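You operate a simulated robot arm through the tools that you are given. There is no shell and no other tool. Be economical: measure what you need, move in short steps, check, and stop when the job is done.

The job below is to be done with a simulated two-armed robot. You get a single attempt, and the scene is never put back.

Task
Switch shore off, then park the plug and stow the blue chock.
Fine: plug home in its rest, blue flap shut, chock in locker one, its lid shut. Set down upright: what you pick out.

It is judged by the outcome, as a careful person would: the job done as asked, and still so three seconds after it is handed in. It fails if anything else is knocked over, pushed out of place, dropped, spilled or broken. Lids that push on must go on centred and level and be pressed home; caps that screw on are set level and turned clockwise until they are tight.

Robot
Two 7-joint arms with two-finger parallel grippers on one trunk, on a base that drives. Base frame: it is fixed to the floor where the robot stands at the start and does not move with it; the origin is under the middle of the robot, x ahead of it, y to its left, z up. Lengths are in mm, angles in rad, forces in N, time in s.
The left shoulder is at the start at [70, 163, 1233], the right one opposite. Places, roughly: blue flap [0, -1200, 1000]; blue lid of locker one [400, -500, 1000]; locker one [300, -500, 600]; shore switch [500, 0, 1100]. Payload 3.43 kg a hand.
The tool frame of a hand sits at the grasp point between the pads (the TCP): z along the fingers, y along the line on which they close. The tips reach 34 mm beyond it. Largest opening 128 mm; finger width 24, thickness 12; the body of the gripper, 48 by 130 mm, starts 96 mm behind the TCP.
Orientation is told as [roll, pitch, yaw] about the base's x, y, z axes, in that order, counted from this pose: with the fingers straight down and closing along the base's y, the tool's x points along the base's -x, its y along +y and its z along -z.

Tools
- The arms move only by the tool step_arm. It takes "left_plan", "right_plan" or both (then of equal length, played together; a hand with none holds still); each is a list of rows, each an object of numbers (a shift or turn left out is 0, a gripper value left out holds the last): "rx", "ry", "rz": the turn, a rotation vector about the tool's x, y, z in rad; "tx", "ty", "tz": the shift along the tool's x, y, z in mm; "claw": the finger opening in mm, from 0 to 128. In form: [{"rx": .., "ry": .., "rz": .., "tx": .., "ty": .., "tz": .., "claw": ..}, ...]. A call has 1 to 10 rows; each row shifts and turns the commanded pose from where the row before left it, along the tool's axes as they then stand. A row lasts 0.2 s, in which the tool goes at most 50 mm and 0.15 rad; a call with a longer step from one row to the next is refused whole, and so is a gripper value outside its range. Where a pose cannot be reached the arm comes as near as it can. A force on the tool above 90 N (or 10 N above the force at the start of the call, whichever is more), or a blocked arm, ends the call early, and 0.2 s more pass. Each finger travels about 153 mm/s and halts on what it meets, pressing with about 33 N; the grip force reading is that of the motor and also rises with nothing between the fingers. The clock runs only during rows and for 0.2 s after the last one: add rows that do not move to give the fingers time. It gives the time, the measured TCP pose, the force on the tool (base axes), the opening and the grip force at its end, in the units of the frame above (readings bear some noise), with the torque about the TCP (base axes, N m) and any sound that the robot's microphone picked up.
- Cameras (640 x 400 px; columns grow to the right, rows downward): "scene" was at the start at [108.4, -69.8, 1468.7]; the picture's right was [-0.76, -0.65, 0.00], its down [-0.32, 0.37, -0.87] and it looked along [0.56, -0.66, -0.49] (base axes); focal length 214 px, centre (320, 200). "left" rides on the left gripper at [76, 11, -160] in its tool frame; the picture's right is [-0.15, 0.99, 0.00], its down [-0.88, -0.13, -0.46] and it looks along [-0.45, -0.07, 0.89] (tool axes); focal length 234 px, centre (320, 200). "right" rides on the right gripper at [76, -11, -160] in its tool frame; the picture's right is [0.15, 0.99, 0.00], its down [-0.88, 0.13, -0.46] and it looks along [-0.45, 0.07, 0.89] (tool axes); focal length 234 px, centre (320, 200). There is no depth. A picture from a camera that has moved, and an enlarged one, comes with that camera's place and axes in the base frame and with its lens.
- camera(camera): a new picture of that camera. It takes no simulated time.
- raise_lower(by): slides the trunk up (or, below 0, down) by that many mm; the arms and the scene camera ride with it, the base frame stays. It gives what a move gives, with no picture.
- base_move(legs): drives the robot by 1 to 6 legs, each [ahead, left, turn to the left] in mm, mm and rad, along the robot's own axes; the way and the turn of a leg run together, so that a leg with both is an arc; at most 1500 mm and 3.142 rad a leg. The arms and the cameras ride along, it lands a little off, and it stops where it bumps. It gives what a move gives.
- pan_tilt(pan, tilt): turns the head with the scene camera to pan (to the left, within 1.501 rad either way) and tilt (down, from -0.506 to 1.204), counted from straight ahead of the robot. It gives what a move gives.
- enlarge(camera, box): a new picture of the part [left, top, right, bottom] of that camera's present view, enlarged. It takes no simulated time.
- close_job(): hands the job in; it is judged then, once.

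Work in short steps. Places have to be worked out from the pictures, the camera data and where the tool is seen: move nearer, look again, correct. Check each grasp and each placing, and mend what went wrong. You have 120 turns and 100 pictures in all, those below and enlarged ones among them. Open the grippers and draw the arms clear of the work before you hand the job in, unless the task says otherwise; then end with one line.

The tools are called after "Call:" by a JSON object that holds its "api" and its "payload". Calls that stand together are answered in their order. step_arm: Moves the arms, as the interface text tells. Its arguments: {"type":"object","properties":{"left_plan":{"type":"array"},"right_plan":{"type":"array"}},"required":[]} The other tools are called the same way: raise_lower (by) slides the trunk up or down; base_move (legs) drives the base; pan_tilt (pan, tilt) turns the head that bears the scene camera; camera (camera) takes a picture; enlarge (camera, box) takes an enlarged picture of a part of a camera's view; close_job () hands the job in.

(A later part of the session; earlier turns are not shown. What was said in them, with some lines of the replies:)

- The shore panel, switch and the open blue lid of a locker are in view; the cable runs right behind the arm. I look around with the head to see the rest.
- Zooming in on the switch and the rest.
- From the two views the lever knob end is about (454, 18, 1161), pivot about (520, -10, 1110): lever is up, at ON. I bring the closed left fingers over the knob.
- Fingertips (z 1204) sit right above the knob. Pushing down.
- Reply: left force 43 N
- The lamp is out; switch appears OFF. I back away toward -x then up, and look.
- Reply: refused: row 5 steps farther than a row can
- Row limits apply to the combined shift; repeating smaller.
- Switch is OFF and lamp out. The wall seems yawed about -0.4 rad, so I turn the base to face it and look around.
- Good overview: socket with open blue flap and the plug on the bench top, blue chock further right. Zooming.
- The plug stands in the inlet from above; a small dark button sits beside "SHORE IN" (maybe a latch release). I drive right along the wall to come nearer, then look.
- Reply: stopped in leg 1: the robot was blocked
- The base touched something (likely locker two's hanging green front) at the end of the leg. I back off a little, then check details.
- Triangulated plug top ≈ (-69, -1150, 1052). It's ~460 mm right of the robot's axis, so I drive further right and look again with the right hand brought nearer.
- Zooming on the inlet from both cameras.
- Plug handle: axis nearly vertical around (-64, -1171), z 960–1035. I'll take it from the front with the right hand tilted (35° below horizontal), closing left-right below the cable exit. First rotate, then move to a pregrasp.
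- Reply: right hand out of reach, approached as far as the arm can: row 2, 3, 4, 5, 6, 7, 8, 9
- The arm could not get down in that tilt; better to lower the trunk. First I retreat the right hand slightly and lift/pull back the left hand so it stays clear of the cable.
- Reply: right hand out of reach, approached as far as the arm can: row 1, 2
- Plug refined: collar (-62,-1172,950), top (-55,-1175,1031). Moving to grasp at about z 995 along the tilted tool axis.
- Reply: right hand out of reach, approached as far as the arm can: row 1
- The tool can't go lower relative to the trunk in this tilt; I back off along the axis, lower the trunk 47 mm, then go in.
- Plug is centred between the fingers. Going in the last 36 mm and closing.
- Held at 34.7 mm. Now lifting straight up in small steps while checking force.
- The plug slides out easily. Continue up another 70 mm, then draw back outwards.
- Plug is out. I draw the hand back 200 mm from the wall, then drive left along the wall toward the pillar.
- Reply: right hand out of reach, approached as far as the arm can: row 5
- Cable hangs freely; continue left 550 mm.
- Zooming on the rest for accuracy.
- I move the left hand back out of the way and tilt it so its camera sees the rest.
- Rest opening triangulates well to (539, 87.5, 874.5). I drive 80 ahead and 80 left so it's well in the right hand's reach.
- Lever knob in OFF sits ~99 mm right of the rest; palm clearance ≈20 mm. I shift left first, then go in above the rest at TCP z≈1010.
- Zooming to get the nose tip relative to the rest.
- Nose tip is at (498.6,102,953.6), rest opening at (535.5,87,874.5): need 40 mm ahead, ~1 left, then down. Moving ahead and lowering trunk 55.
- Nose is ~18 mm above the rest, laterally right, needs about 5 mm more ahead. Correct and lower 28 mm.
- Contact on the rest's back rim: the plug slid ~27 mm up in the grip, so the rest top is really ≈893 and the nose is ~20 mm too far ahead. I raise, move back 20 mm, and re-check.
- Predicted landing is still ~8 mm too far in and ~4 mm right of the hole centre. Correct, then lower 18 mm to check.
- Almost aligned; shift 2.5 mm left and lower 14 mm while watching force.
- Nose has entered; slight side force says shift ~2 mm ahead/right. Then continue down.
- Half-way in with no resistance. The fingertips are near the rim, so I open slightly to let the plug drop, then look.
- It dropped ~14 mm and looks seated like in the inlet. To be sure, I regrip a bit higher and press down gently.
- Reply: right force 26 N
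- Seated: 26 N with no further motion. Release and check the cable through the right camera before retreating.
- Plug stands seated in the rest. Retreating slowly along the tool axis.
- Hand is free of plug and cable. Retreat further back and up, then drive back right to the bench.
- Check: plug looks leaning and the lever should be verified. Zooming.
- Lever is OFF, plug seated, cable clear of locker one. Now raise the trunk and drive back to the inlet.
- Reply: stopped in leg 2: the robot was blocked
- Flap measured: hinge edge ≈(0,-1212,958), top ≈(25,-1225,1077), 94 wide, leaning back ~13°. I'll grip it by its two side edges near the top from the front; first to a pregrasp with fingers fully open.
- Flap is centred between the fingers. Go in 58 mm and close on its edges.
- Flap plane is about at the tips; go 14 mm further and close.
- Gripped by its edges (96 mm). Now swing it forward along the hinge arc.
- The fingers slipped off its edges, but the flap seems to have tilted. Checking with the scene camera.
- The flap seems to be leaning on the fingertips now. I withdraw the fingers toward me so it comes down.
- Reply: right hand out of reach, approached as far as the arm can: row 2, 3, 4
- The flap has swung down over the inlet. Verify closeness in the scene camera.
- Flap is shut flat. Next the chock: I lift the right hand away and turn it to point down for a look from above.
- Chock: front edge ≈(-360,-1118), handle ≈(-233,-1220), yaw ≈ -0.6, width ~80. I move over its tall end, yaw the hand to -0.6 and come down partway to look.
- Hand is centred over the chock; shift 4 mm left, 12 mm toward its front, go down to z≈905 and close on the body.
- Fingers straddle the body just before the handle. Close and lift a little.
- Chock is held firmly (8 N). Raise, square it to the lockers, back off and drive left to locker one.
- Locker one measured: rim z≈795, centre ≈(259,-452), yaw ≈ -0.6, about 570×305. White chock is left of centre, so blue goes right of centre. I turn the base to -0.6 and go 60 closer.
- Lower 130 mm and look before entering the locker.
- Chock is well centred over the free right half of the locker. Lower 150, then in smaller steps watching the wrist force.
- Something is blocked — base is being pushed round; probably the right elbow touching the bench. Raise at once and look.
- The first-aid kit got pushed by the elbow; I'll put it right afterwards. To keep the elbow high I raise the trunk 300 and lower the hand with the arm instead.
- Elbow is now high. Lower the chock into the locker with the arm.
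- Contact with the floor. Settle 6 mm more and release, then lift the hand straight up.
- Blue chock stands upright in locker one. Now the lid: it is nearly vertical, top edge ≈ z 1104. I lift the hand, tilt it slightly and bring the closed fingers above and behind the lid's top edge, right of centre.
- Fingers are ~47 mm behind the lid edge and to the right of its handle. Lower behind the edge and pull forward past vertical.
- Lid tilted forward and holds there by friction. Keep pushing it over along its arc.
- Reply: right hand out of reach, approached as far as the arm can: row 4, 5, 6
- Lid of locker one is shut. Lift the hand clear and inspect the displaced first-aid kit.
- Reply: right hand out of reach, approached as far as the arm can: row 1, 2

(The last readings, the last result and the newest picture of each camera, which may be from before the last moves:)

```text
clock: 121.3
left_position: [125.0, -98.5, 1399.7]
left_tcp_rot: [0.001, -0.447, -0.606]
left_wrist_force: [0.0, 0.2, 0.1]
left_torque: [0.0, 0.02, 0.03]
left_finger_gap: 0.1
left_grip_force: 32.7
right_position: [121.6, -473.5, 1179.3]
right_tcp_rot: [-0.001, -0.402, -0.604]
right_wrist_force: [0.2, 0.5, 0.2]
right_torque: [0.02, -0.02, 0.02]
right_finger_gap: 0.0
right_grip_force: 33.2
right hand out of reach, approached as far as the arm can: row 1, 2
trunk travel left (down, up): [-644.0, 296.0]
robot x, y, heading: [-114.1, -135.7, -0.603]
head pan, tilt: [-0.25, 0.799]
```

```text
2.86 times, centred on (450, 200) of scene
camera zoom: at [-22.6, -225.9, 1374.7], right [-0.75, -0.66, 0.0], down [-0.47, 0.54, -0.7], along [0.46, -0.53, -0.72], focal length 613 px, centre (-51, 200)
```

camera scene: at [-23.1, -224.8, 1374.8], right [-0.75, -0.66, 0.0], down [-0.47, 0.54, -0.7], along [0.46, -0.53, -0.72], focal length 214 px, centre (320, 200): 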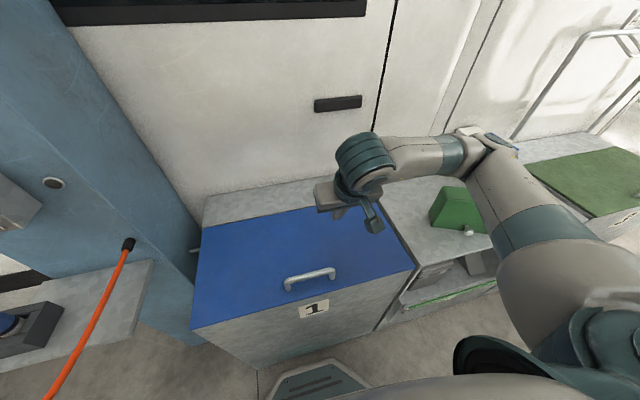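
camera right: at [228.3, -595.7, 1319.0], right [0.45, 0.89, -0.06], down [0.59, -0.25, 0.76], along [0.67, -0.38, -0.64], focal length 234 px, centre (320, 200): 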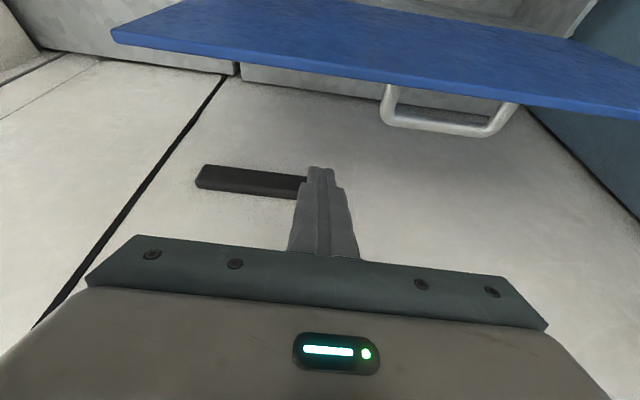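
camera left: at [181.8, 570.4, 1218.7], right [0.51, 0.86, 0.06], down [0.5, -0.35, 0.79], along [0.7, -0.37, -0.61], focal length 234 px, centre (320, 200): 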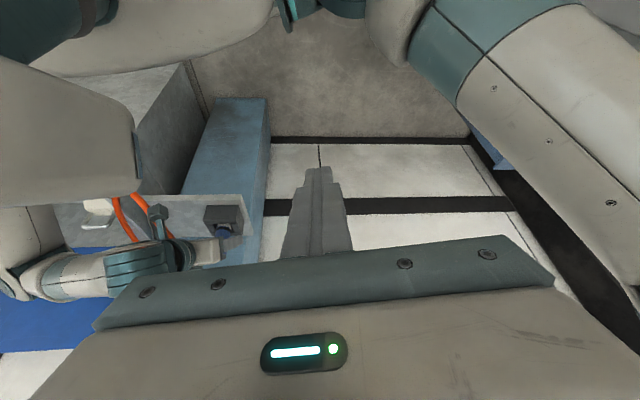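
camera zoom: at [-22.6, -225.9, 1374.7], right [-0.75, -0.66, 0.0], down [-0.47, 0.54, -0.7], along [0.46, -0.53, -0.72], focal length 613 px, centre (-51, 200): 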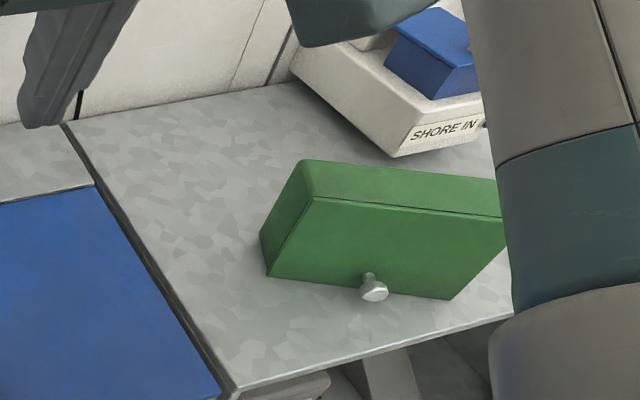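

The kit was tipped 90° onto its front face (knob now facing the robot) and yawed to about -1.0. I can mend it: grip it from above across its ~58 mm thickness, set it square at its old place, and tip it back. Drive right and orient the hand.

Call:
{"api": "base_move", "payload": {"legs": [[-20, 0, 0], [0, -420, 0]]}}

Call:
{"api": "step_arm", "payload": {"right_plan": [{"ry": 0.15}, {"ry": 0.15}, {"ry": 0.1}, {"rz": -0.15, "claw": 110}, {"rz": -0.15}, {"rz": -0.15}, {"rz": -0.15}, {"rz": -0.15}, {"rz": -0.15}]}}

Call:
{"api": "step_arm", "payload": {"right_plan": [{"rz": -0.15}, {"rz": -0.1}, {}]}}

Call:
{"api": "camera", "payload": {"camera": "right"}}

```text
clock: 124.3
left_position: [-129.6, -430.4, 1399.8]
left_tcp_rot: [0.001, -0.445, -0.606]
left_wrist_force: [0.0, -0.5, 0.3]
left_torque: [0.0, 0.02, -0.04]
left_finger_gap: 0.0
left_grip_force: 32.7
right_position: [-135.1, -805.1, 1178.5]
right_tcp_rot: [-0.002, -0.401, -0.608]
right_wrist_force: [0.0, 0.9, 0.6]
right_torque: [0.0, 0.02, -0.02]
right_finger_gap: 0.2
right_grip_force: 33.2
trunk travel left (down, up): [-644.0, 296.0]
robot x, y, heading: [-366.0, -469.2, -0.607]
head pan, tilt: [-0.25, 0.799]
```

```text
clock: 126.3
left_position: [-129.2, -430.5, 1399.2]
left_tcp_rot: [0.002, -0.445, -0.605]
left_wrist_force: [-0.6, -0.3, 0.6]
left_torque: [0.01, 0.01, 0.02]
left_finger_gap: 0.1
left_grip_force: 32.7
right_position: [-134.6, -807.2, 1179.1]
right_tcp_rot: [-0.003, -0.001, 0.293]
right_wrist_force: [-0.7, 0.1, 0.4]
right_torque: [0.02, -0.01, 0.0]
right_finger_gap: 110.0
right_grip_force: 0.1
trunk travel left (down, up): [-644.0, 296.0]
robot x, y, heading: [-368.6, -463.7, -0.605]
head pan, tilt: [-0.25, 0.799]
```

```text
clock: 127.1
left_position: [-129.9, -430.9, 1398.2]
left_tcp_rot: [0.003, -0.445, -0.605]
left_wrist_force: [0.6, 0.9, 0.0]
left_torque: [0.01, -0.02, 0.02]
left_finger_gap: 0.0
left_grip_force: 32.9
right_position: [-134.3, -806.2, 1177.3]
right_tcp_rot: [0.001, 0.001, 0.543]
right_wrist_force: [0.1, -0.5, 0.3]
right_torque: [0.0, 0.0, -0.01]
right_finger_gap: 110.1
right_grip_force: 0.1
trunk travel left (down, up): [-644.0, 296.0]
robot x, y, heading: [-375.8, -466.8, -0.606]
head pan, tilt: [-0.25, 0.799]
```

```text
4 pictures are left
camera right: at [-193.8, -853.7, 1337.7], right [-0.64, 0.77, 0.0], down [0.69, 0.57, 0.46], along [0.35, 0.29, -0.89], focal length 234 px, centre (320, 200)
```

right: 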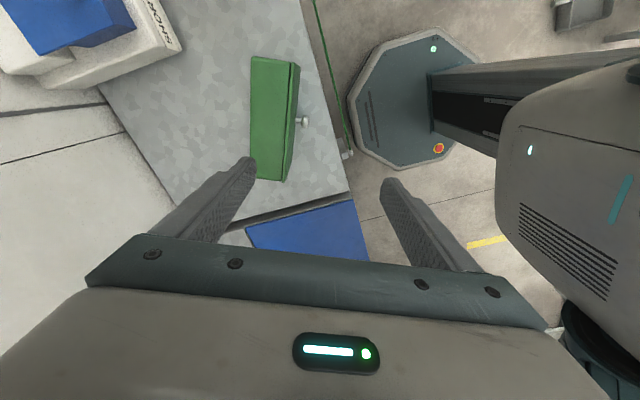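

Kit axis yaw ≈ -0.97, centre ≈(-90,-873), top z≈930. Align, go down and grip across it (above the knob).

Call:
{"api": "step_arm", "payload": {"right_plan": [{"rz": -0.06}, {"ty": -40}, {"ty": -40, "tx": 1}, {"tz": 44}, {"tz": 44}, {"tz": 44}, {"tz": 44}, {"tz": 44}, {"tz": 42}, {}]}}

Call:
{"api": "step_arm", "payload": {"right_plan": [{"claw": 30}, {}, {}, {}]}}

```text
clock: 129.3
left_position: [-128.6, -430.3, 1398.1]
left_tcp_rot: [0.0, -0.447, -0.606]
left_wrist_force: [0.2, 0.9, 1.1]
left_torque: [-0.03, 0.0, 0.04]
left_finger_gap: 0.0
left_grip_force: 32.7
right_position: [-89.6, -873.0, 916.1]
right_tcp_rot: [-0.002, 0.001, 0.601]
right_wrist_force: [-0.2, -0.2, 0.0]
right_torque: [-0.01, 0.03, 0.02]
right_finger_gap: 109.8
right_grip_force: 0.0
trunk travel left (down, up): [-644.0, 296.0]
robot x, y, heading: [-373.6, -465.2, -0.611]
head pan, tilt: [-0.25, 0.799]
```

```text
clock: 130.3
left_position: [-128.6, -431.1, 1399.1]
left_tcp_rot: [0.003, -0.445, -0.604]
left_wrist_force: [1.2, -1.1, 0.8]
left_torque: [0.0, 0.0, 0.0]
left_finger_gap: 0.0
left_grip_force: 33.2
right_position: [-89.7, -874.2, 916.0]
right_tcp_rot: [-0.002, -0.001, 0.601]
right_wrist_force: [0.3, -1.0, 0.2]
right_torque: [0.17, -0.08, -0.22]
right_finger_gap: 67.6
right_grip_force: 33.0
trunk travel left (down, up): [-644.0, 296.0]
robot x, y, heading: [-371.3, -470.3, -0.61]
head pan, tilt: [-0.25, 0.799]
```

Gripped (kit is 68 mm thick). Lift 25, turn it square to the bench (+0.37), move it left ~88 mm and set it down.

Call:
{"api": "step_arm", "payload": {"right_plan": [{"tz": -25}, {"rz": -0.125}, {"rz": -0.125}, {"rz": -0.12}, {"tx": -35.7, "ty": 25.8}, {"tx": -35.7, "ty": 25.8}, {}]}}

Call:
{"api": "step_arm", "payload": {"right_plan": [{"tz": 12}, {"tz": 11}, {"tz": 2}, {}]}}

Call:
{"api": "camera", "payload": {"camera": "scene"}}

```text
clock: 131.9
left_position: [-128.8, -430.9, 1398.3]
left_tcp_rot: [0.001, -0.445, -0.606]
left_wrist_force: [-0.3, -0.4, 1.2]
left_torque: [0.03, 0.02, -0.01]
left_finger_gap: 0.2
left_grip_force: 33.2
right_position: [-120.5, -738.2, 951.7]
right_tcp_rot: [-0.002, 0.004, 0.971]
right_wrist_force: [-0.1, -0.3, -5.3]
right_torque: [0.01, 0.04, -0.01]
right_finger_gap: 66.6
right_grip_force: 33.6
right hand out of reach, approached as far as the arm can: row 3, 4
trunk travel left (down, up): [-644.0, 296.0]
robot x, y, heading: [-373.2, -466.8, -0.612]
head pan, tilt: [-0.25, 0.799]
```

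```text
clock: 132.9
left_position: [-128.4, -429.7, 1400.1]
left_tcp_rot: [0.002, -0.445, -0.605]
left_wrist_force: [0.1, -0.2, 0.0]
left_torque: [0.01, -0.01, 0.02]
left_finger_gap: 0.0
left_grip_force: 32.9
right_position: [-118.7, -738.6, 926.6]
right_tcp_rot: [0.0, -0.002, 0.971]
right_wrist_force: [-0.5, -0.3, -5.0]
right_torque: [0.05, 0.03, -0.02]
right_finger_gap: 66.8
right_grip_force: 32.9
trunk travel left (down, up): [-644.0, 296.0]
robot x, y, heading: [-372.1, -468.0, -0.605]
head pan, tilt: [-0.25, 0.799]
```

```text
3 pictures are left
camera scene: at [-277.1, -557.4, 1374.7], right [-0.76, -0.66, 0.0], down [-0.47, 0.54, -0.7], along [0.46, -0.53, -0.72], focal length 214 px, centre (320, 200)
```

scene: 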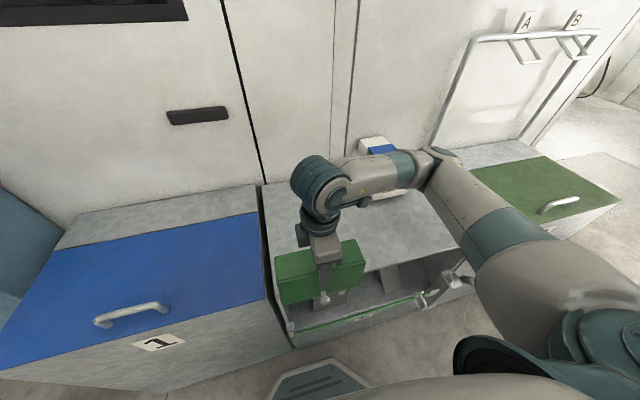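

The set-down point drifted 49 mm too far forward while turning; correct (still 10 mm in the air), then lower.

Call:
{"api": "step_arm", "payload": {"right_plan": [{"tx": 12, "ty": -25}, {"tx": 13, "ty": -25}, {}]}}

Call:
{"api": "step_arm", "payload": {"right_plan": [{"tz": 6}, {"tz": 4}, {}]}}

```text
clock: 133.7
left_position: [-128.5, -430.0, 1398.7]
left_tcp_rot: [0.001, -0.446, -0.605]
left_wrist_force: [-0.2, 0.7, 0.3]
left_torque: [0.02, -0.01, -0.04]
left_finger_gap: 0.1
left_grip_force: 33.0
right_position: [-92.4, -787.3, 927.2]
right_tcp_rot: [-0.002, -0.002, 0.973]
right_wrist_force: [-0.4, -0.4, -5.1]
right_torque: [-0.03, 0.04, 0.0]
right_finger_gap: 66.8
right_grip_force: 32.5
trunk travel left (down, up): [-644.0, 296.0]
robot x, y, heading: [-372.5, -469.1, -0.603]
head pan, tilt: [-0.25, 0.799]
```

```text
clock: 134.5
left_position: [-129.4, -430.1, 1398.9]
left_tcp_rot: [0.0, -0.444, -0.604]
left_wrist_force: [-0.3, -0.3, -0.1]
left_torque: [0.0, 0.0, 0.02]
left_finger_gap: 0.3
left_grip_force: 33.3
right_position: [-91.9, -787.8, 917.1]
right_tcp_rot: [-0.002, 0.001, 0.97]
right_wrist_force: [-0.5, 0.7, 3.1]
right_torque: [0.02, 0.27, -0.04]
right_finger_gap: 66.9
right_grip_force: 33.2
trunk travel left (down, up): [-644.0, 296.0]
robot x, y, heading: [-370.8, -467.6, -0.602]
head pan, tilt: [-0.25, 0.799]
```

It stands on the bench. Release, rise, come round to its front and push the top edge backward to tip it upright.

Call:
{"api": "step_arm", "payload": {"right_plan": [{"claw": 105}, {}, {"tz": -35}, {"tz": -30}, {"ty": 45}, {"ty": 45, "claw": 0}, {}, {}, {"tz": 34}, {}]}}

Call:
{"api": "step_arm", "payload": {"right_plan": [{"ty": -25}, {"ty": -20}, {"ty": -15}, {"ty": -15}, {"ty": -15}, {"ty": -15}, {}]}}

Call:
{"api": "camera", "payload": {"camera": "right"}}

```text
clock: 136.7
left_position: [-130.4, -430.4, 1399.6]
left_tcp_rot: [0.002, -0.445, -0.605]
left_wrist_force: [0.2, 0.3, 0.4]
left_torque: [-0.04, 0.0, -0.03]
left_finger_gap: 0.0
left_grip_force: 33.4
right_position: [-140.7, -741.2, 950.6]
right_tcp_rot: [0.001, 0.003, 0.969]
right_wrist_force: [0.0, -0.5, 0.0]
right_torque: [0.03, 0.01, 0.0]
right_finger_gap: 0.1
right_grip_force: 33.7
right hand out of reach, approached as far as the arm can: row 6, 9
trunk travel left (down, up): [-644.0, 296.0]
robot x, y, heading: [-369.7, -465.1, -0.602]
head pan, tilt: [-0.25, 0.799]
```

```text
clock: 138.3
left_position: [-129.7, -430.8, 1399.1]
left_tcp_rot: [0.0, -0.445, -0.606]
left_wrist_force: [-0.4, 0.5, 0.6]
left_torque: [0.0, -0.01, -0.01]
left_finger_gap: 0.1
left_grip_force: 32.8
right_position: [-59.6, -794.6, 953.1]
right_tcp_rot: [-0.001, -0.001, 0.97]
right_wrist_force: [-0.5, 2.0, 0.5]
right_torque: [0.05, 0.02, -0.03]
right_finger_gap: 0.1
right_grip_force: 32.8
right hand out of reach, approached as far as the arm can: row 6
trunk travel left (down, up): [-644.0, 296.0]
robot x, y, heading: [-371.8, -467.6, -0.609]
head pan, tilt: [-0.25, 0.799]
```

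```text
2 pictures are left
camera right: at [-93.6, -862.2, 1111.5], right [-0.9, 0.44, 0.0], down [0.39, 0.8, 0.45], along [0.2, 0.41, -0.89], focal length 234 px, centre (320, 200)
```

right: 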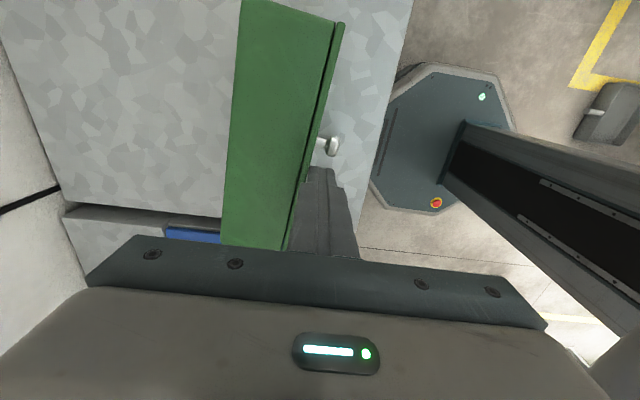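

The kit slid back ~78 mm instead of tipping. Instead I'll grip its top edge shallowly, tilt it ~35° with the hand past balance, set its rear bottom edge at the right spot and let go. Regrip first.

Call:
{"api": "step_arm", "payload": {"right_plan": [{"tz": -25}, {"tz": -25}, {"ty": -46, "tx": 9}, {"claw": 110}, {}, {}, {"tz": 32}, {"tz": 32}, {}]}}

Call:
{"api": "step_arm", "payload": {"right_plan": [{"claw": 30}, {}, {}, {}, {"tz": -20}, {"tz": -20}, {}]}}

```text
clock: 140.3
left_position: [-129.8, -429.8, 1399.3]
left_tcp_rot: [0.001, -0.446, -0.605]
left_wrist_force: [-0.2, -0.1, 0.2]
left_torque: [-0.02, 0.02, 0.0]
left_finger_gap: 0.2
left_grip_force: 33.3
right_position: [-51.1, -791.0, 970.3]
right_tcp_rot: [-0.003, 0.0, 0.971]
right_wrist_force: [0.1, 0.2, -0.2]
right_torque: [-0.01, 0.03, 0.02]
right_finger_gap: 110.1
right_grip_force: 0.0
right hand out of reach, approached as far as the arm can: row 3, 7, 8
trunk travel left (down, up): [-644.0, 296.0]
robot x, y, heading: [-369.7, -466.6, -0.608]
head pan, tilt: [-0.25, 0.799]
```

```text
clock: 141.9
left_position: [-129.6, -428.6, 1399.1]
left_tcp_rot: [0.002, -0.445, -0.605]
left_wrist_force: [0.3, -0.1, -0.3]
left_torque: [-0.01, 0.03, 0.0]
left_finger_gap: 0.0
left_grip_force: 32.8
right_position: [-50.9, -790.7, 1012.0]
right_tcp_rot: [-0.002, -0.001, 0.971]
right_wrist_force: [-0.1, -0.6, -0.2]
right_torque: [-0.01, -0.02, 0.01]
right_finger_gap: 29.9
right_grip_force: 0.0
trunk travel left (down, up): [-644.0, 296.0]
robot x, y, heading: [-371.5, -464.8, -0.608]
head pan, tilt: [-0.25, 0.799]
```

The wrist ran into its limit there (no contact made). I drive 150 mm right so the forearm points more leftward, then redo the grip.

Call:
{"api": "base_move", "payload": {"legs": [[0, -150, 0]]}}

Call:
{"api": "step_arm", "payload": {"right_plan": [{"tx": -43, "claw": 110}, {"tx": -43}, {"tx": -43}, {"ty": -41}, {}]}}

```text
clock: 143.3
left_position: [-214.9, -552.5, 1399.7]
left_tcp_rot: [0.001, -0.444, -0.603]
left_wrist_force: [0.6, 0.0, -0.4]
left_torque: [0.0, -0.02, 0.0]
left_finger_gap: 0.0
left_grip_force: 33.1
right_position: [-134.9, -912.8, 1012.5]
right_tcp_rot: [-0.001, 0.002, 0.972]
right_wrist_force: [0.4, -0.2, -0.7]
right_torque: [0.02, 0.02, 0.01]
right_finger_gap: 29.7
right_grip_force: 0.0
trunk travel left (down, up): [-644.0, 296.0]
robot x, y, heading: [-458.1, -590.4, -0.606]
head pan, tilt: [-0.25, 0.799]
```

```text
clock: 144.5
left_position: [-215.0, -554.0, 1400.9]
left_tcp_rot: [-0.001, -0.445, -0.605]
left_wrist_force: [-0.8, -0.6, -0.5]
left_torque: [-0.03, -0.04, 0.0]
left_finger_gap: 0.0
left_grip_force: 32.9
right_position: [-29.3, -831.2, 1011.2]
right_tcp_rot: [-0.002, 0.001, 0.968]
right_wrist_force: [1.4, -0.5, -0.3]
right_torque: [0.03, 0.02, -0.03]
right_finger_gap: 110.0
right_grip_force: 0.1
trunk travel left (down, up): [-644.0, 296.0]
robot x, y, heading: [-457.3, -590.0, -0.608]
head pan, tilt: [-0.25, 0.799]
```

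Above the kit now (f≈445, l≈-702). Descend to z 939 and grip the top shallowly, then lift 40.

Call:
{"api": "step_arm", "payload": {"right_plan": [{"tz": 36}, {"tz": 36}, {}, {"claw": 30}, {}, {}, {}]}}

```text
clock: 146.1
left_position: [-215.0, -553.5, 1399.1]
left_tcp_rot: [-0.001, -0.445, -0.606]
left_wrist_force: [-0.1, -0.3, -0.1]
left_torque: [-0.03, 0.0, 0.0]
left_finger_gap: 0.0
left_grip_force: 32.5
right_position: [-28.2, -830.2, 1011.0]
right_tcp_rot: [-0.004, 0.0, 0.966]
right_wrist_force: [-0.1, 0.3, -0.2]
right_torque: [0.0, 0.01, 0.0]
right_finger_gap: 30.0
right_grip_force: 0.0
right hand out of reach, approached as far as the arm can: row 1, 2
trunk travel left (down, up): [-644.0, 296.0]
robot x, y, heading: [-458.3, -591.2, -0.602]
head pan, tilt: [-0.25, 0.799]
```

Can't go lower by arm here, but lowering the trunk by 72 is small (elbow still high). Open, lower, close.

Call:
{"api": "step_arm", "payload": {"right_plan": [{"claw": 110}, {}, {}]}}

Call:
{"api": "raise_lower", "payload": {"by": -72}}

Call:
{"api": "step_arm", "payload": {"right_plan": [{"claw": 30}, {}, {}, {}]}}

```text
clock: 146.9
left_position: [-215.0, -554.2, 1399.6]
left_tcp_rot: [0.0, -0.443, -0.606]
left_wrist_force: [0.4, 0.1, 0.6]
left_torque: [-0.03, -0.02, 0.0]
left_finger_gap: 0.1
left_grip_force: 33.2
right_position: [-30.3, -830.3, 1011.8]
right_tcp_rot: [-0.001, 0.002, 0.966]
right_wrist_force: [0.1, 0.1, 0.5]
right_torque: [0.03, -0.05, 0.06]
right_finger_gap: 110.2
right_grip_force: 0.1
trunk travel left (down, up): [-644.0, 296.0]
robot x, y, heading: [-458.6, -589.7, -0.608]
head pan, tilt: [-0.25, 0.799]
```

```text
clock: 148.0
left_position: [-215.5, -553.0, 1326.6]
left_tcp_rot: [0.0, -0.446, -0.605]
left_wrist_force: [-0.7, 0.1, -0.2]
left_torque: [-0.02, 0.04, 0.02]
left_finger_gap: 0.0
left_grip_force: 33.3
right_position: [-29.7, -831.4, 939.5]
right_tcp_rot: [-0.003, 0.0, 0.967]
right_wrist_force: [0.5, -0.6, 0.4]
right_torque: [-0.01, 0.01, 0.02]
right_finger_gap: 110.3
right_grip_force: 0.0
trunk travel left (down, up): [-572.0, 368.0]
robot x, y, heading: [-454.9, -589.6, -0.61]
head pan, tilt: [-0.25, 0.799]
```

```text
clock: 149.0
left_position: [-214.5, -553.0, 1326.8]
left_tcp_rot: [0.001, -0.446, -0.606]
left_wrist_force: [0.2, -1.0, -0.5]
left_torque: [0.0, 0.0, -0.02]
left_finger_gap: 0.1
left_grip_force: 33.1
right_position: [-29.5, -829.4, 939.7]
right_tcp_rot: [-0.001, -0.001, 0.967]
right_wrist_force: [1.9, -0.1, 3.9]
right_torque: [-0.04, -0.4, -0.3]
right_finger_gap: 68.6
right_grip_force: 32.5
trunk travel left (down, up): [-572.0, 368.0]
robot x, y, heading: [-459.1, -592.7, -0.606]
head pan, tilt: [-0.25, 0.799]
```

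Gripped (68.6). Raise 50 mm and tilt the top backward by 0.62 rad.

Call:
{"api": "raise_lower", "payload": {"by": 55}}

Call:
{"api": "step_arm", "payload": {"right_plan": [{"rx": -0.13}, {"rx": -0.13}, {"rx": -0.13}, {"rx": -0.13}, {"rx": -0.1}, {}]}}

```text
clock: 149.9
left_position: [-214.8, -554.5, 1381.7]
left_tcp_rot: [-0.001, -0.446, -0.604]
left_wrist_force: [-0.8, -0.7, 0.9]
left_torque: [0.0, -0.04, -0.03]
left_finger_gap: 0.1
left_grip_force: 32.8
right_position: [-29.9, -831.4, 993.4]
right_tcp_rot: [0.0, 0.0, 0.967]
right_wrist_force: [-0.1, -0.4, -5.2]
right_torque: [0.03, 0.03, 0.0]
right_finger_gap: 66.8
right_grip_force: 32.9
trunk travel left (down, up): [-627.0, 313.0]
robot x, y, heading: [-453.6, -590.0, -0.605]
head pan, tilt: [-0.25, 0.799]
```

```text
clock: 151.3
left_position: [-214.6, -553.9, 1382.2]
left_tcp_rot: [0.001, -0.446, -0.605]
left_wrist_force: [-0.6, 0.0, 0.1]
left_torque: [0.02, -0.01, 0.0]
left_finger_gap: 0.0
left_grip_force: 33.5
right_position: [-31.0, -830.8, 994.2]
right_tcp_rot: [-0.001, 0.0, 0.968]
right_wrist_force: [0.0, 0.9, -5.1]
right_torque: [0.05, -0.01, 0.0]
right_finger_gap: 66.8
right_grip_force: 32.5
right hand out of reach, approached as far as the arm can: row 1, 2, 3, 4, 5
trunk travel left (down, up): [-627.0, 313.0]
robot x, y, heading: [-457.9, -592.0, -0.605]
head pan, tilt: [-0.25, 0.799]
```

Tilting that way is at the wrist limit. Instead, with the kit held, I turn the hand to yaw -0.6 (knob facing left) and roll the kit over to the right, where the wrist has room; afterwards I turn the kit by its knob.

Call:
{"api": "step_arm", "payload": {"right_plan": [{"rz": 0.15}, {"rz": 0.15}, {"rz": 0.15}, {"rz": 0.15}, {"rz": 0.15}, {"rz": 0.15}, {"rz": 0.15}, {"rz": 0.15}, {"rz": 0.15}, {"rz": 0.15}]}}

Call:
{"api": "step_arm", "payload": {"right_plan": [{"rz": 0.07}, {"tz": -40}, {"rx": -0.15}, {"rx": -0.15}, {"rx": -0.15}, {"rx": -0.15}, {"rx": -0.15}, {"rx": -0.15}, {}]}}

```text
clock: 153.5
left_position: [-214.2, -554.3, 1381.8]
left_tcp_rot: [-0.001, -0.444, -0.605]
left_wrist_force: [-0.5, 0.2, 0.7]
left_torque: [0.02, 0.01, -0.02]
left_finger_gap: 0.1
left_grip_force: 33.2
right_position: [-28.7, -830.4, 994.3]
right_tcp_rot: [0.001, 0.0, -0.533]
right_wrist_force: [0.1, 0.3, -5.3]
right_torque: [0.01, -0.05, 0.03]
right_finger_gap: 66.5
right_grip_force: 33.0
trunk travel left (down, up): [-627.0, 313.0]
robot x, y, heading: [-456.2, -588.6, -0.603]
head pan, tilt: [-0.25, 0.799]
```

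```text
clock: 155.5
left_position: [-214.6, -553.9, 1382.5]
left_tcp_rot: [-0.001, -0.444, -0.606]
left_wrist_force: [-0.3, 0.6, -0.6]
left_torque: [0.04, 0.0, -0.03]
left_finger_gap: 0.0
left_grip_force: 33.2
right_position: [-30.7, -832.0, 1033.9]
right_tcp_rot: [0.9, -0.002, -0.603]
right_wrist_force: [-0.1, -0.6, -5.4]
right_torque: [-0.23, 0.15, 0.0]
right_finger_gap: 66.5
right_grip_force: 33.2
trunk travel left (down, up): [-627.0, 313.0]
robot x, y, heading: [-454.2, -590.2, -0.602]
head pan, tilt: [-0.25, 0.799]
```

Rolling works. Continue to about 1.4 rad.

Call:
{"api": "step_arm", "payload": {"right_plan": [{"rx": -0.15}, {"rx": -0.15}, {"rx": -0.15}, {"rx": -0.05}, {}]}}

```text
clock: 156.7
left_position: [-214.3, -554.7, 1382.4]
left_tcp_rot: [-0.002, -0.446, -0.606]
left_wrist_force: [0.3, 0.2, 0.8]
left_torque: [0.01, 0.0, 0.04]
left_finger_gap: 0.0
left_grip_force: 32.5
right_position: [-28.9, -830.9, 1034.8]
right_tcp_rot: [1.402, -0.001, -0.602]
right_wrist_force: [0.5, 0.0, -4.6]
right_torque: [-0.36, 0.19, 0.03]
right_finger_gap: 66.6
right_grip_force: 32.9
trunk travel left (down, up): [-627.0, 313.0]
robot x, y, heading: [-456.4, -590.5, -0.6]
head pan, tilt: [-0.25, 0.799]
```

Rolled to 1.40 rad. Move to the old place (f 413, box centre l -701) and lower toward the bench.

Call:
{"api": "step_arm", "payload": {"right_plan": [{"tx": 6.4, "tz": -8.5, "ty": -34}, {"tx": 6.4, "tz": -8.5, "ty": -34}, {"tx": 6.4, "tz": -8.5, "ty": -34}, {"tx": 6.4, "tz": -8.5, "ty": -34}, {"tx": 6.4, "tz": -8.5, "ty": -28}, {}]}}

```text
clock: 158.1
left_position: [-214.1, -554.5, 1382.9]
left_tcp_rot: [-0.002, -0.445, -0.604]
left_wrist_force: [0.0, -0.1, -0.3]
left_torque: [0.0, 0.0, -0.03]
left_finger_gap: 0.0
left_grip_force: 32.9
right_position: [-95.0, -870.5, 879.1]
right_tcp_rot: [1.401, -0.001, -0.601]
right_wrist_force: [0.5, 1.2, -5.9]
right_torque: [-0.39, 0.23, -0.02]
right_finger_gap: 66.3
right_grip_force: 33.0
trunk travel left (down, up): [-627.0, 313.0]
robot x, y, heading: [-457.4, -589.9, -0.605]
head pan, tilt: [-0.25, 0.799]
```

Lower the last ~22 mm gently.

Call:
{"api": "step_arm", "payload": {"right_plan": [{"ty": -7, "tz": 1.2}, {"ty": -7, "tz": 1.2}, {}]}}

Call:
{"api": "step_arm", "payload": {"right_plan": [{"ty": -4, "tz": 0.7}, {"ty": -3, "tz": 0.5}, {}]}}

```text
clock: 158.9
left_position: [-214.5, -553.7, 1381.5]
left_tcp_rot: [-0.001, -0.444, -0.606]
left_wrist_force: [-0.2, 0.3, 0.5]
left_torque: [0.01, -0.03, 0.01]
left_finger_gap: 0.2
left_grip_force: 32.9
right_position: [-95.6, -871.2, 866.4]
right_tcp_rot: [1.401, -0.001, -0.601]
right_wrist_force: [-0.2, -0.3, -5.3]
right_torque: [-0.37, 0.18, 0.0]
right_finger_gap: 66.4
right_grip_force: 33.1
trunk travel left (down, up): [-627.0, 313.0]
robot x, y, heading: [-461.7, -591.1, -0.606]
head pan, tilt: [-0.25, 0.799]
```

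```text
clock: 159.7
left_position: [-214.1, -554.0, 1382.6]
left_tcp_rot: [0.001, -0.446, -0.606]
left_wrist_force: [-1.2, -0.1, -0.5]
left_torque: [-0.01, 0.01, -0.02]
left_finger_gap: 0.0
left_grip_force: 32.4
right_position: [-95.4, -870.7, 858.2]
right_tcp_rot: [1.399, -0.001, -0.603]
right_wrist_force: [-0.2, -0.3, -5.6]
right_torque: [-0.38, 0.17, 0.03]
right_finger_gap: 66.6
right_grip_force: 33.4
trunk travel left (down, up): [-627.0, 313.0]
robot x, y, heading: [-452.8, -591.3, -0.604]
head pan, tilt: [-0.25, 0.799]
```

No contact yet; a bit lower.

Call:
{"api": "step_arm", "payload": {"right_plan": [{"ty": -4, "tz": 0.7}, {}]}}

Call:
{"api": "step_arm", "payload": {"right_plan": [{"ty": -4, "tz": 0.7}, {}]}}

```text
clock: 160.3
left_position: [-215.9, -554.5, 1382.3]
left_tcp_rot: [0.001, -0.445, -0.606]
left_wrist_force: [0.0, -0.5, 0.2]
left_torque: [0.0, 0.02, 0.0]
left_finger_gap: 0.0
left_grip_force: 33.4
right_position: [-96.2, -869.4, 856.3]
right_tcp_rot: [1.402, -0.002, -0.603]
right_wrist_force: [1.1, -0.8, 7.3]
right_torque: [1.17, -0.35, -0.02]
right_finger_gap: 66.7
right_grip_force: 33.5
trunk travel left (down, up): [-627.0, 313.0]
robot x, y, heading: [-457.7, -593.2, -0.605]
head pan, tilt: [-0.25, 0.799]
```

```text
clock: 160.9
left_position: [-215.3, -553.9, 1383.2]
left_tcp_rot: [0.001, -0.446, -0.605]
left_wrist_force: [0.3, 0.4, -0.2]
left_torque: [0.0, 0.03, -0.02]
left_finger_gap: 0.0
left_grip_force: 33.2
right_position: [-96.6, -871.1, 852.5]
right_tcp_rot: [1.401, -0.004, -0.604]
right_wrist_force: [-1.2, -5.3, 14.4]
right_torque: [1.64, -1.15, -0.26]
right_finger_gap: 67.3
right_grip_force: 32.5
trunk travel left (down, up): [-627.0, 313.0]
robot x, y, heading: [-456.2, -588.3, -0.606]
head pan, tilt: [-0.25, 0.799]
```

Contact exactly where predicted. Ease up 3 mm, open slightly and withdraw to the right.

Call:
{"api": "step_arm", "payload": {"right_plan": [{"ty": 3}, {"claw": 78}, {"tz": -30}, {"tz": -40}, {"tz": -40}, {"tz": -30, "ty": 20}, {}]}}

Call:
{"api": "camera", "payload": {"camera": "scene"}}

```text
clock: 162.5
left_position: [-213.8, -553.9, 1382.4]
left_tcp_rot: [0.001, -0.446, -0.606]
left_wrist_force: [1.0, -0.5, 0.6]
left_torque: [0.0, 0.01, 0.0]
left_finger_gap: 0.0
left_grip_force: 33.2
right_position: [-171.4, -980.8, 897.7]
right_tcp_rot: [1.399, -0.003, -0.602]
right_wrist_force: [-0.4, 0.3, 0.7]
right_torque: [-0.03, 0.03, 0.01]
right_finger_gap: 78.0
right_grip_force: 0.1
trunk travel left (down, up): [-627.0, 313.0]
robot x, y, heading: [-454.8, -589.1, -0.606]
head pan, tilt: [-0.25, 0.799]
```

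```text
1 pictures are left
camera scene: at [-362.7, -680.3, 1357.8], right [-0.75, -0.66, 0.0], down [-0.47, 0.54, -0.7], along [0.46, -0.53, -0.72], focal length 214 px, centre (320, 200)
```

scene: 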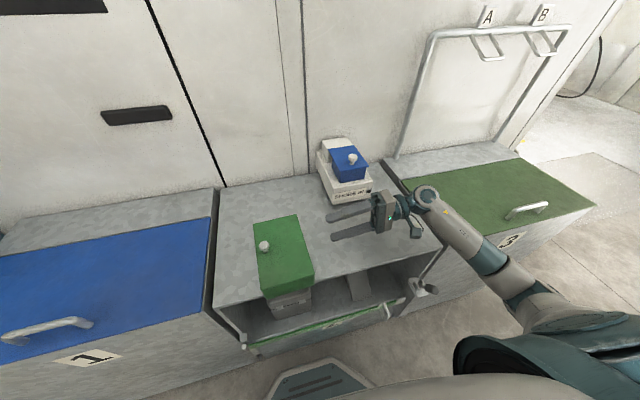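

The kit is upright again, but its label faces left; its knob is at ≈(-58,-813). I'll grip the knob and turn the kit 90° counter-clockwise in place. First raise and re-orient the hand downward.

Call:
{"api": "step_arm", "payload": {"right_plan": [{"ty": 45}, {"ty": 45}, {"ty": 45}, {"rx": 0.15}, {"rx": 0.15}, {"rx": 0.15}, {"rx": 0.15}, {"rx": 0.15}, {"rx": 0.15}, {"rx": 0.15}]}}

Call:
{"api": "step_arm", "payload": {"right_plan": [{"rx": 0.15}, {"rx": 0.15}, {"rx": 0.05}, {"rz": 0.15, "claw": 60}, {"rz": 0.15}, {"rz": 0.15}, {"rz": 0.15}, {}]}}

```text
clock: 164.7
left_position: [-213.8, -553.2, 1382.6]
left_tcp_rot: [0.002, -0.447, -0.602]
left_wrist_force: [-0.4, 1.0, 0.2]
left_torque: [-0.03, 0.04, -0.01]
left_finger_gap: 0.0
left_grip_force: 33.6
right_position: [-158.7, -962.9, 1031.2]
right_tcp_rot: [0.345, 0.0, -0.602]
right_wrist_force: [0.0, 0.7, 0.0]
right_torque: [-0.02, 0.02, 0.01]
right_finger_gap: 78.2
right_grip_force: 0.2
trunk travel left (down, up): [-627.0, 313.0]
robot x, y, heading: [-455.8, -589.7, -0.607]
head pan, tilt: [-0.25, 0.799]
```

```text
clock: 166.5
left_position: [-216.2, -553.7, 1383.2]
left_tcp_rot: [0.0, -0.445, -0.605]
left_wrist_force: [0.6, -1.0, 0.7]
left_torque: [-0.01, 0.0, 0.02]
left_finger_gap: 0.0
left_grip_force: 32.4
right_position: [-159.3, -962.2, 1029.8]
right_tcp_rot: [0.0, -0.003, -1.203]
right_wrist_force: [-0.3, -0.4, -0.6]
right_torque: [-0.01, -0.03, 0.02]
right_finger_gap: 59.6
right_grip_force: 0.0
trunk travel left (down, up): [-627.0, 313.0]
robot x, y, heading: [-458.0, -591.1, -0.604]
head pan, tilt: [-0.25, 0.799]
```

Move over the knob and descend, then close: the gap reading tells whether the knob is held.

Call:
{"api": "step_arm", "payload": {"right_plan": [{"tx": 25.7, "ty": 37.2, "claw": 80}, {"tx": 25.7, "ty": 37.2}, {"tx": 25.7, "ty": 37.2}, {"tx": 25.7, "ty": 37.2}, {"tz": 45}, {"tz": 45}, {"tz": 20}, {"tz": 13}, {}]}}

Call:
{"api": "step_arm", "payload": {"right_plan": [{"claw": 5}, {}, {}, {}]}}

```text
clock: 168.5
left_position: [-213.5, -553.1, 1381.7]
left_tcp_rot: [-0.001, -0.445, -0.604]
left_wrist_force: [0.5, 0.3, -1.1]
left_torque: [-0.01, 0.02, -0.02]
left_finger_gap: 0.0
left_grip_force: 33.1
right_position: [-56.6, -812.7, 906.7]
right_tcp_rot: [0.0, -0.001, -1.203]
right_wrist_force: [0.1, -0.6, 0.3]
right_torque: [-0.01, 0.0, -0.01]
right_finger_gap: 79.6
right_grip_force: 0.1
trunk travel left (down, up): [-627.0, 313.0]
robot x, y, heading: [-459.5, -592.0, -0.602]
head pan, tilt: [-0.25, 0.799]
```

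```text
clock: 169.5
left_position: [-214.7, -555.9, 1382.0]
left_tcp_rot: [0.0, -0.446, -0.605]
left_wrist_force: [0.2, 0.4, 0.0]
left_torque: [0.02, -0.01, -0.02]
left_finger_gap: 0.0
left_grip_force: 33.0
right_position: [-58.0, -812.9, 906.8]
right_tcp_rot: [0.0, 0.0, -1.202]
right_wrist_force: [-1.3, -0.6, -0.3]
right_torque: [0.03, 0.04, -0.02]
right_finger_gap: 25.1
right_grip_force: 33.0
trunk travel left (down, up): [-627.0, 313.0]
robot x, y, heading: [-451.1, -588.3, -0.601]
head pan, tilt: [-0.25, 0.799]
```

Knob held (25 mm). Rotate the kit counter-clockwise by 1.57 rad on the bench.

Call:
{"api": "step_arm", "payload": {"right_plan": [{"rz": -0.15}, {"rz": -0.15}, {"rz": -0.15}, {"rz": -0.15}, {"rz": -0.15}]}}

Call:
{"api": "step_arm", "payload": {"right_plan": [{"rz": -0.15}, {"rz": -0.15}, {"rz": -0.15}, {"rz": -0.15}, {"rz": -0.15}, {"rz": -0.07}, {}]}}

```text
clock: 170.7
left_position: [-212.9, -554.6, 1381.5]
left_tcp_rot: [0.0, -0.445, -0.607]
left_wrist_force: [0.4, 1.0, -0.2]
left_torque: [0.01, 0.02, 0.02]
left_finger_gap: 0.0
left_grip_force: 33.1
right_position: [-56.8, -812.3, 907.9]
right_tcp_rot: [0.001, 0.0, -0.45]
right_wrist_force: [0.6, 0.5, -0.1]
right_torque: [0.04, 0.14, -0.17]
right_finger_gap: 25.0
right_grip_force: 33.4
trunk travel left (down, up): [-627.0, 313.0]
robot x, y, heading: [-453.1, -590.6, -0.601]
head pan, tilt: [-0.25, 0.799]
```

```text
clock: 172.3
left_position: [-215.4, -554.5, 1382.2]
left_tcp_rot: [0.0, -0.446, -0.606]
left_wrist_force: [0.1, 0.3, -0.6]
left_torque: [0.0, 0.03, 0.01]
left_finger_gap: 0.0
left_grip_force: 33.3
right_position: [-57.4, -812.0, 906.4]
right_tcp_rot: [-0.002, -0.001, 0.369]
right_wrist_force: [-0.6, 0.7, 0.3]
right_torque: [-0.09, 0.29, -0.06]
right_finger_gap: 24.8
right_grip_force: 32.7
trunk travel left (down, up): [-627.0, 313.0]
robot x, y, heading: [-454.9, -588.4, -0.601]
head pan, tilt: [-0.25, 0.799]
```

Turned. Slide it 30 mm toward its original spot (knob to (-81,-793)), release and lift away.

Call:
{"api": "step_arm", "payload": {"right_plan": [{"tx": 7.6, "ty": 13.1}, {"tx": 7.6, "ty": 13.1}, {}, {"claw": 70}, {}, {}, {"tz": -40}, {"tz": -40}, {"tz": -40}, {}]}}

Call:
{"api": "step_arm", "payload": {"right_plan": [{"tz": -45}, {"tz": -45}, {"rz": 0.15}, {"rz": 0.15}, {"rz": 0.15}, {"rz": 0.15}, {"rz": 0.15}, {"rz": 0.15}]}}

Call:
{"api": "base_move", "payload": {"legs": [[-120, 0, 0]]}}

Call:
{"api": "camera", "payload": {"camera": "scene"}}

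```text
clock: 174.5
left_position: [-214.2, -554.1, 1382.2]
left_tcp_rot: [-0.002, -0.445, -0.605]
left_wrist_force: [0.9, 0.8, -0.1]
left_torque: [0.0, 0.02, -0.01]
left_finger_gap: 0.0
left_grip_force: 33.2
right_position: [-81.3, -793.0, 1028.3]
right_tcp_rot: [0.0, -0.001, 0.368]
right_wrist_force: [-0.3, -0.5, 0.0]
right_torque: [0.01, 0.0, -0.01]
right_finger_gap: 70.2
right_grip_force: 0.1
trunk travel left (down, up): [-627.0, 313.0]
robot x, y, heading: [-457.9, -590.0, -0.606]
head pan, tilt: [-0.25, 0.799]
```

```text
clock: 176.3
left_position: [-214.2, -552.9, 1382.8]
left_tcp_rot: [0.0, -0.445, -0.605]
left_wrist_force: [0.2, -0.4, 0.2]
left_torque: [0.01, -0.05, 0.01]
left_finger_gap: 0.1
left_grip_force: 32.7
right_position: [-81.6, -792.0, 1117.2]
right_tcp_rot: [0.0, 0.001, -0.534]
right_wrist_force: [-0.3, 0.7, 0.0]
right_torque: [0.0, 0.01, 0.02]
right_finger_gap: 70.1
right_grip_force: 0.1
trunk travel left (down, up): [-627.0, 313.0]
robot x, y, heading: [-457.6, -593.4, -0.605]
head pan, tilt: [-0.25, 0.799]
```

```text
clock: 177.6
left_position: [-312.7, -487.3, 1382.5]
left_tcp_rot: [0.001, -0.444, -0.605]
left_wrist_force: [-0.2, 0.4, -0.4]
left_torque: [0.02, 0.0, -0.03]
left_finger_gap: 0.1
left_grip_force: 32.8
right_position: [-177.8, -725.2, 1117.0]
right_tcp_rot: [0.001, -0.001, -0.533]
right_wrist_force: [-0.4, -0.3, 0.8]
right_torque: [0.0, -0.01, -0.01]
right_finger_gap: 70.0
right_grip_force: 0.0
trunk travel left (down, up): [-627.0, 313.0]
robot x, y, heading: [-551.9, -522.3, -0.606]
head pan, tilt: [-0.25, 0.799]
```

```text
0 pictures are left
camera scene: at [-460.5, -612.8, 1357.7], right [-0.76, -0.66, 0.0], down [-0.47, 0.54, -0.7], along [0.46, -0.53, -0.72], focal length 214 px, centre (320, 200)
```

scene: 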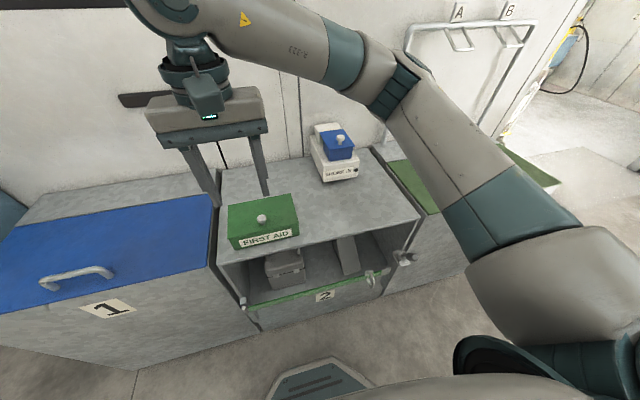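

The kit is upright with its label to the front, and lid and flap are shut. Open both grippers and hand in.

Call:
{"api": "step_arm", "payload": {"left_plan": [{"claw": 100}, {}, {}, {}], "right_plan": [{"claw": 100}, {}, {}, {}]}}

Call:
{"api": "close_job", "payload": {}}

```text
clock: 178.6
left_position: [-312.3, -487.0, 1381.6]
left_tcp_rot: [-0.001, -0.444, -0.605]
left_wrist_force: [-0.3, 0.2, 0.8]
left_torque: [0.01, 0.02, 0.01]
left_finger_gap: 100.2
left_grip_force: 0.0
right_position: [-178.2, -725.9, 1117.3]
right_tcp_rot: [0.0, -0.002, -0.531]
right_wrist_force: [0.4, 0.4, 0.4]
right_torque: [0.01, 0.0, -0.02]
right_finger_gap: 99.9
right_grip_force: 0.1
trunk travel left (down, up): [-627.0, 313.0]
robot x, y, heading: [-553.3, -521.9, -0.605]
head pan, tilt: [-0.25, 0.799]
```

```text
The job is handed in.
```

The shore switch is off, the plug is home in its rest, the blue flap is shut, and the blue chock stands upright in locker one with the lid shut; on the way my elbow knocked over the first-aid kit, which I set upright again with its label to the front at about its original spot (placed by estimate).
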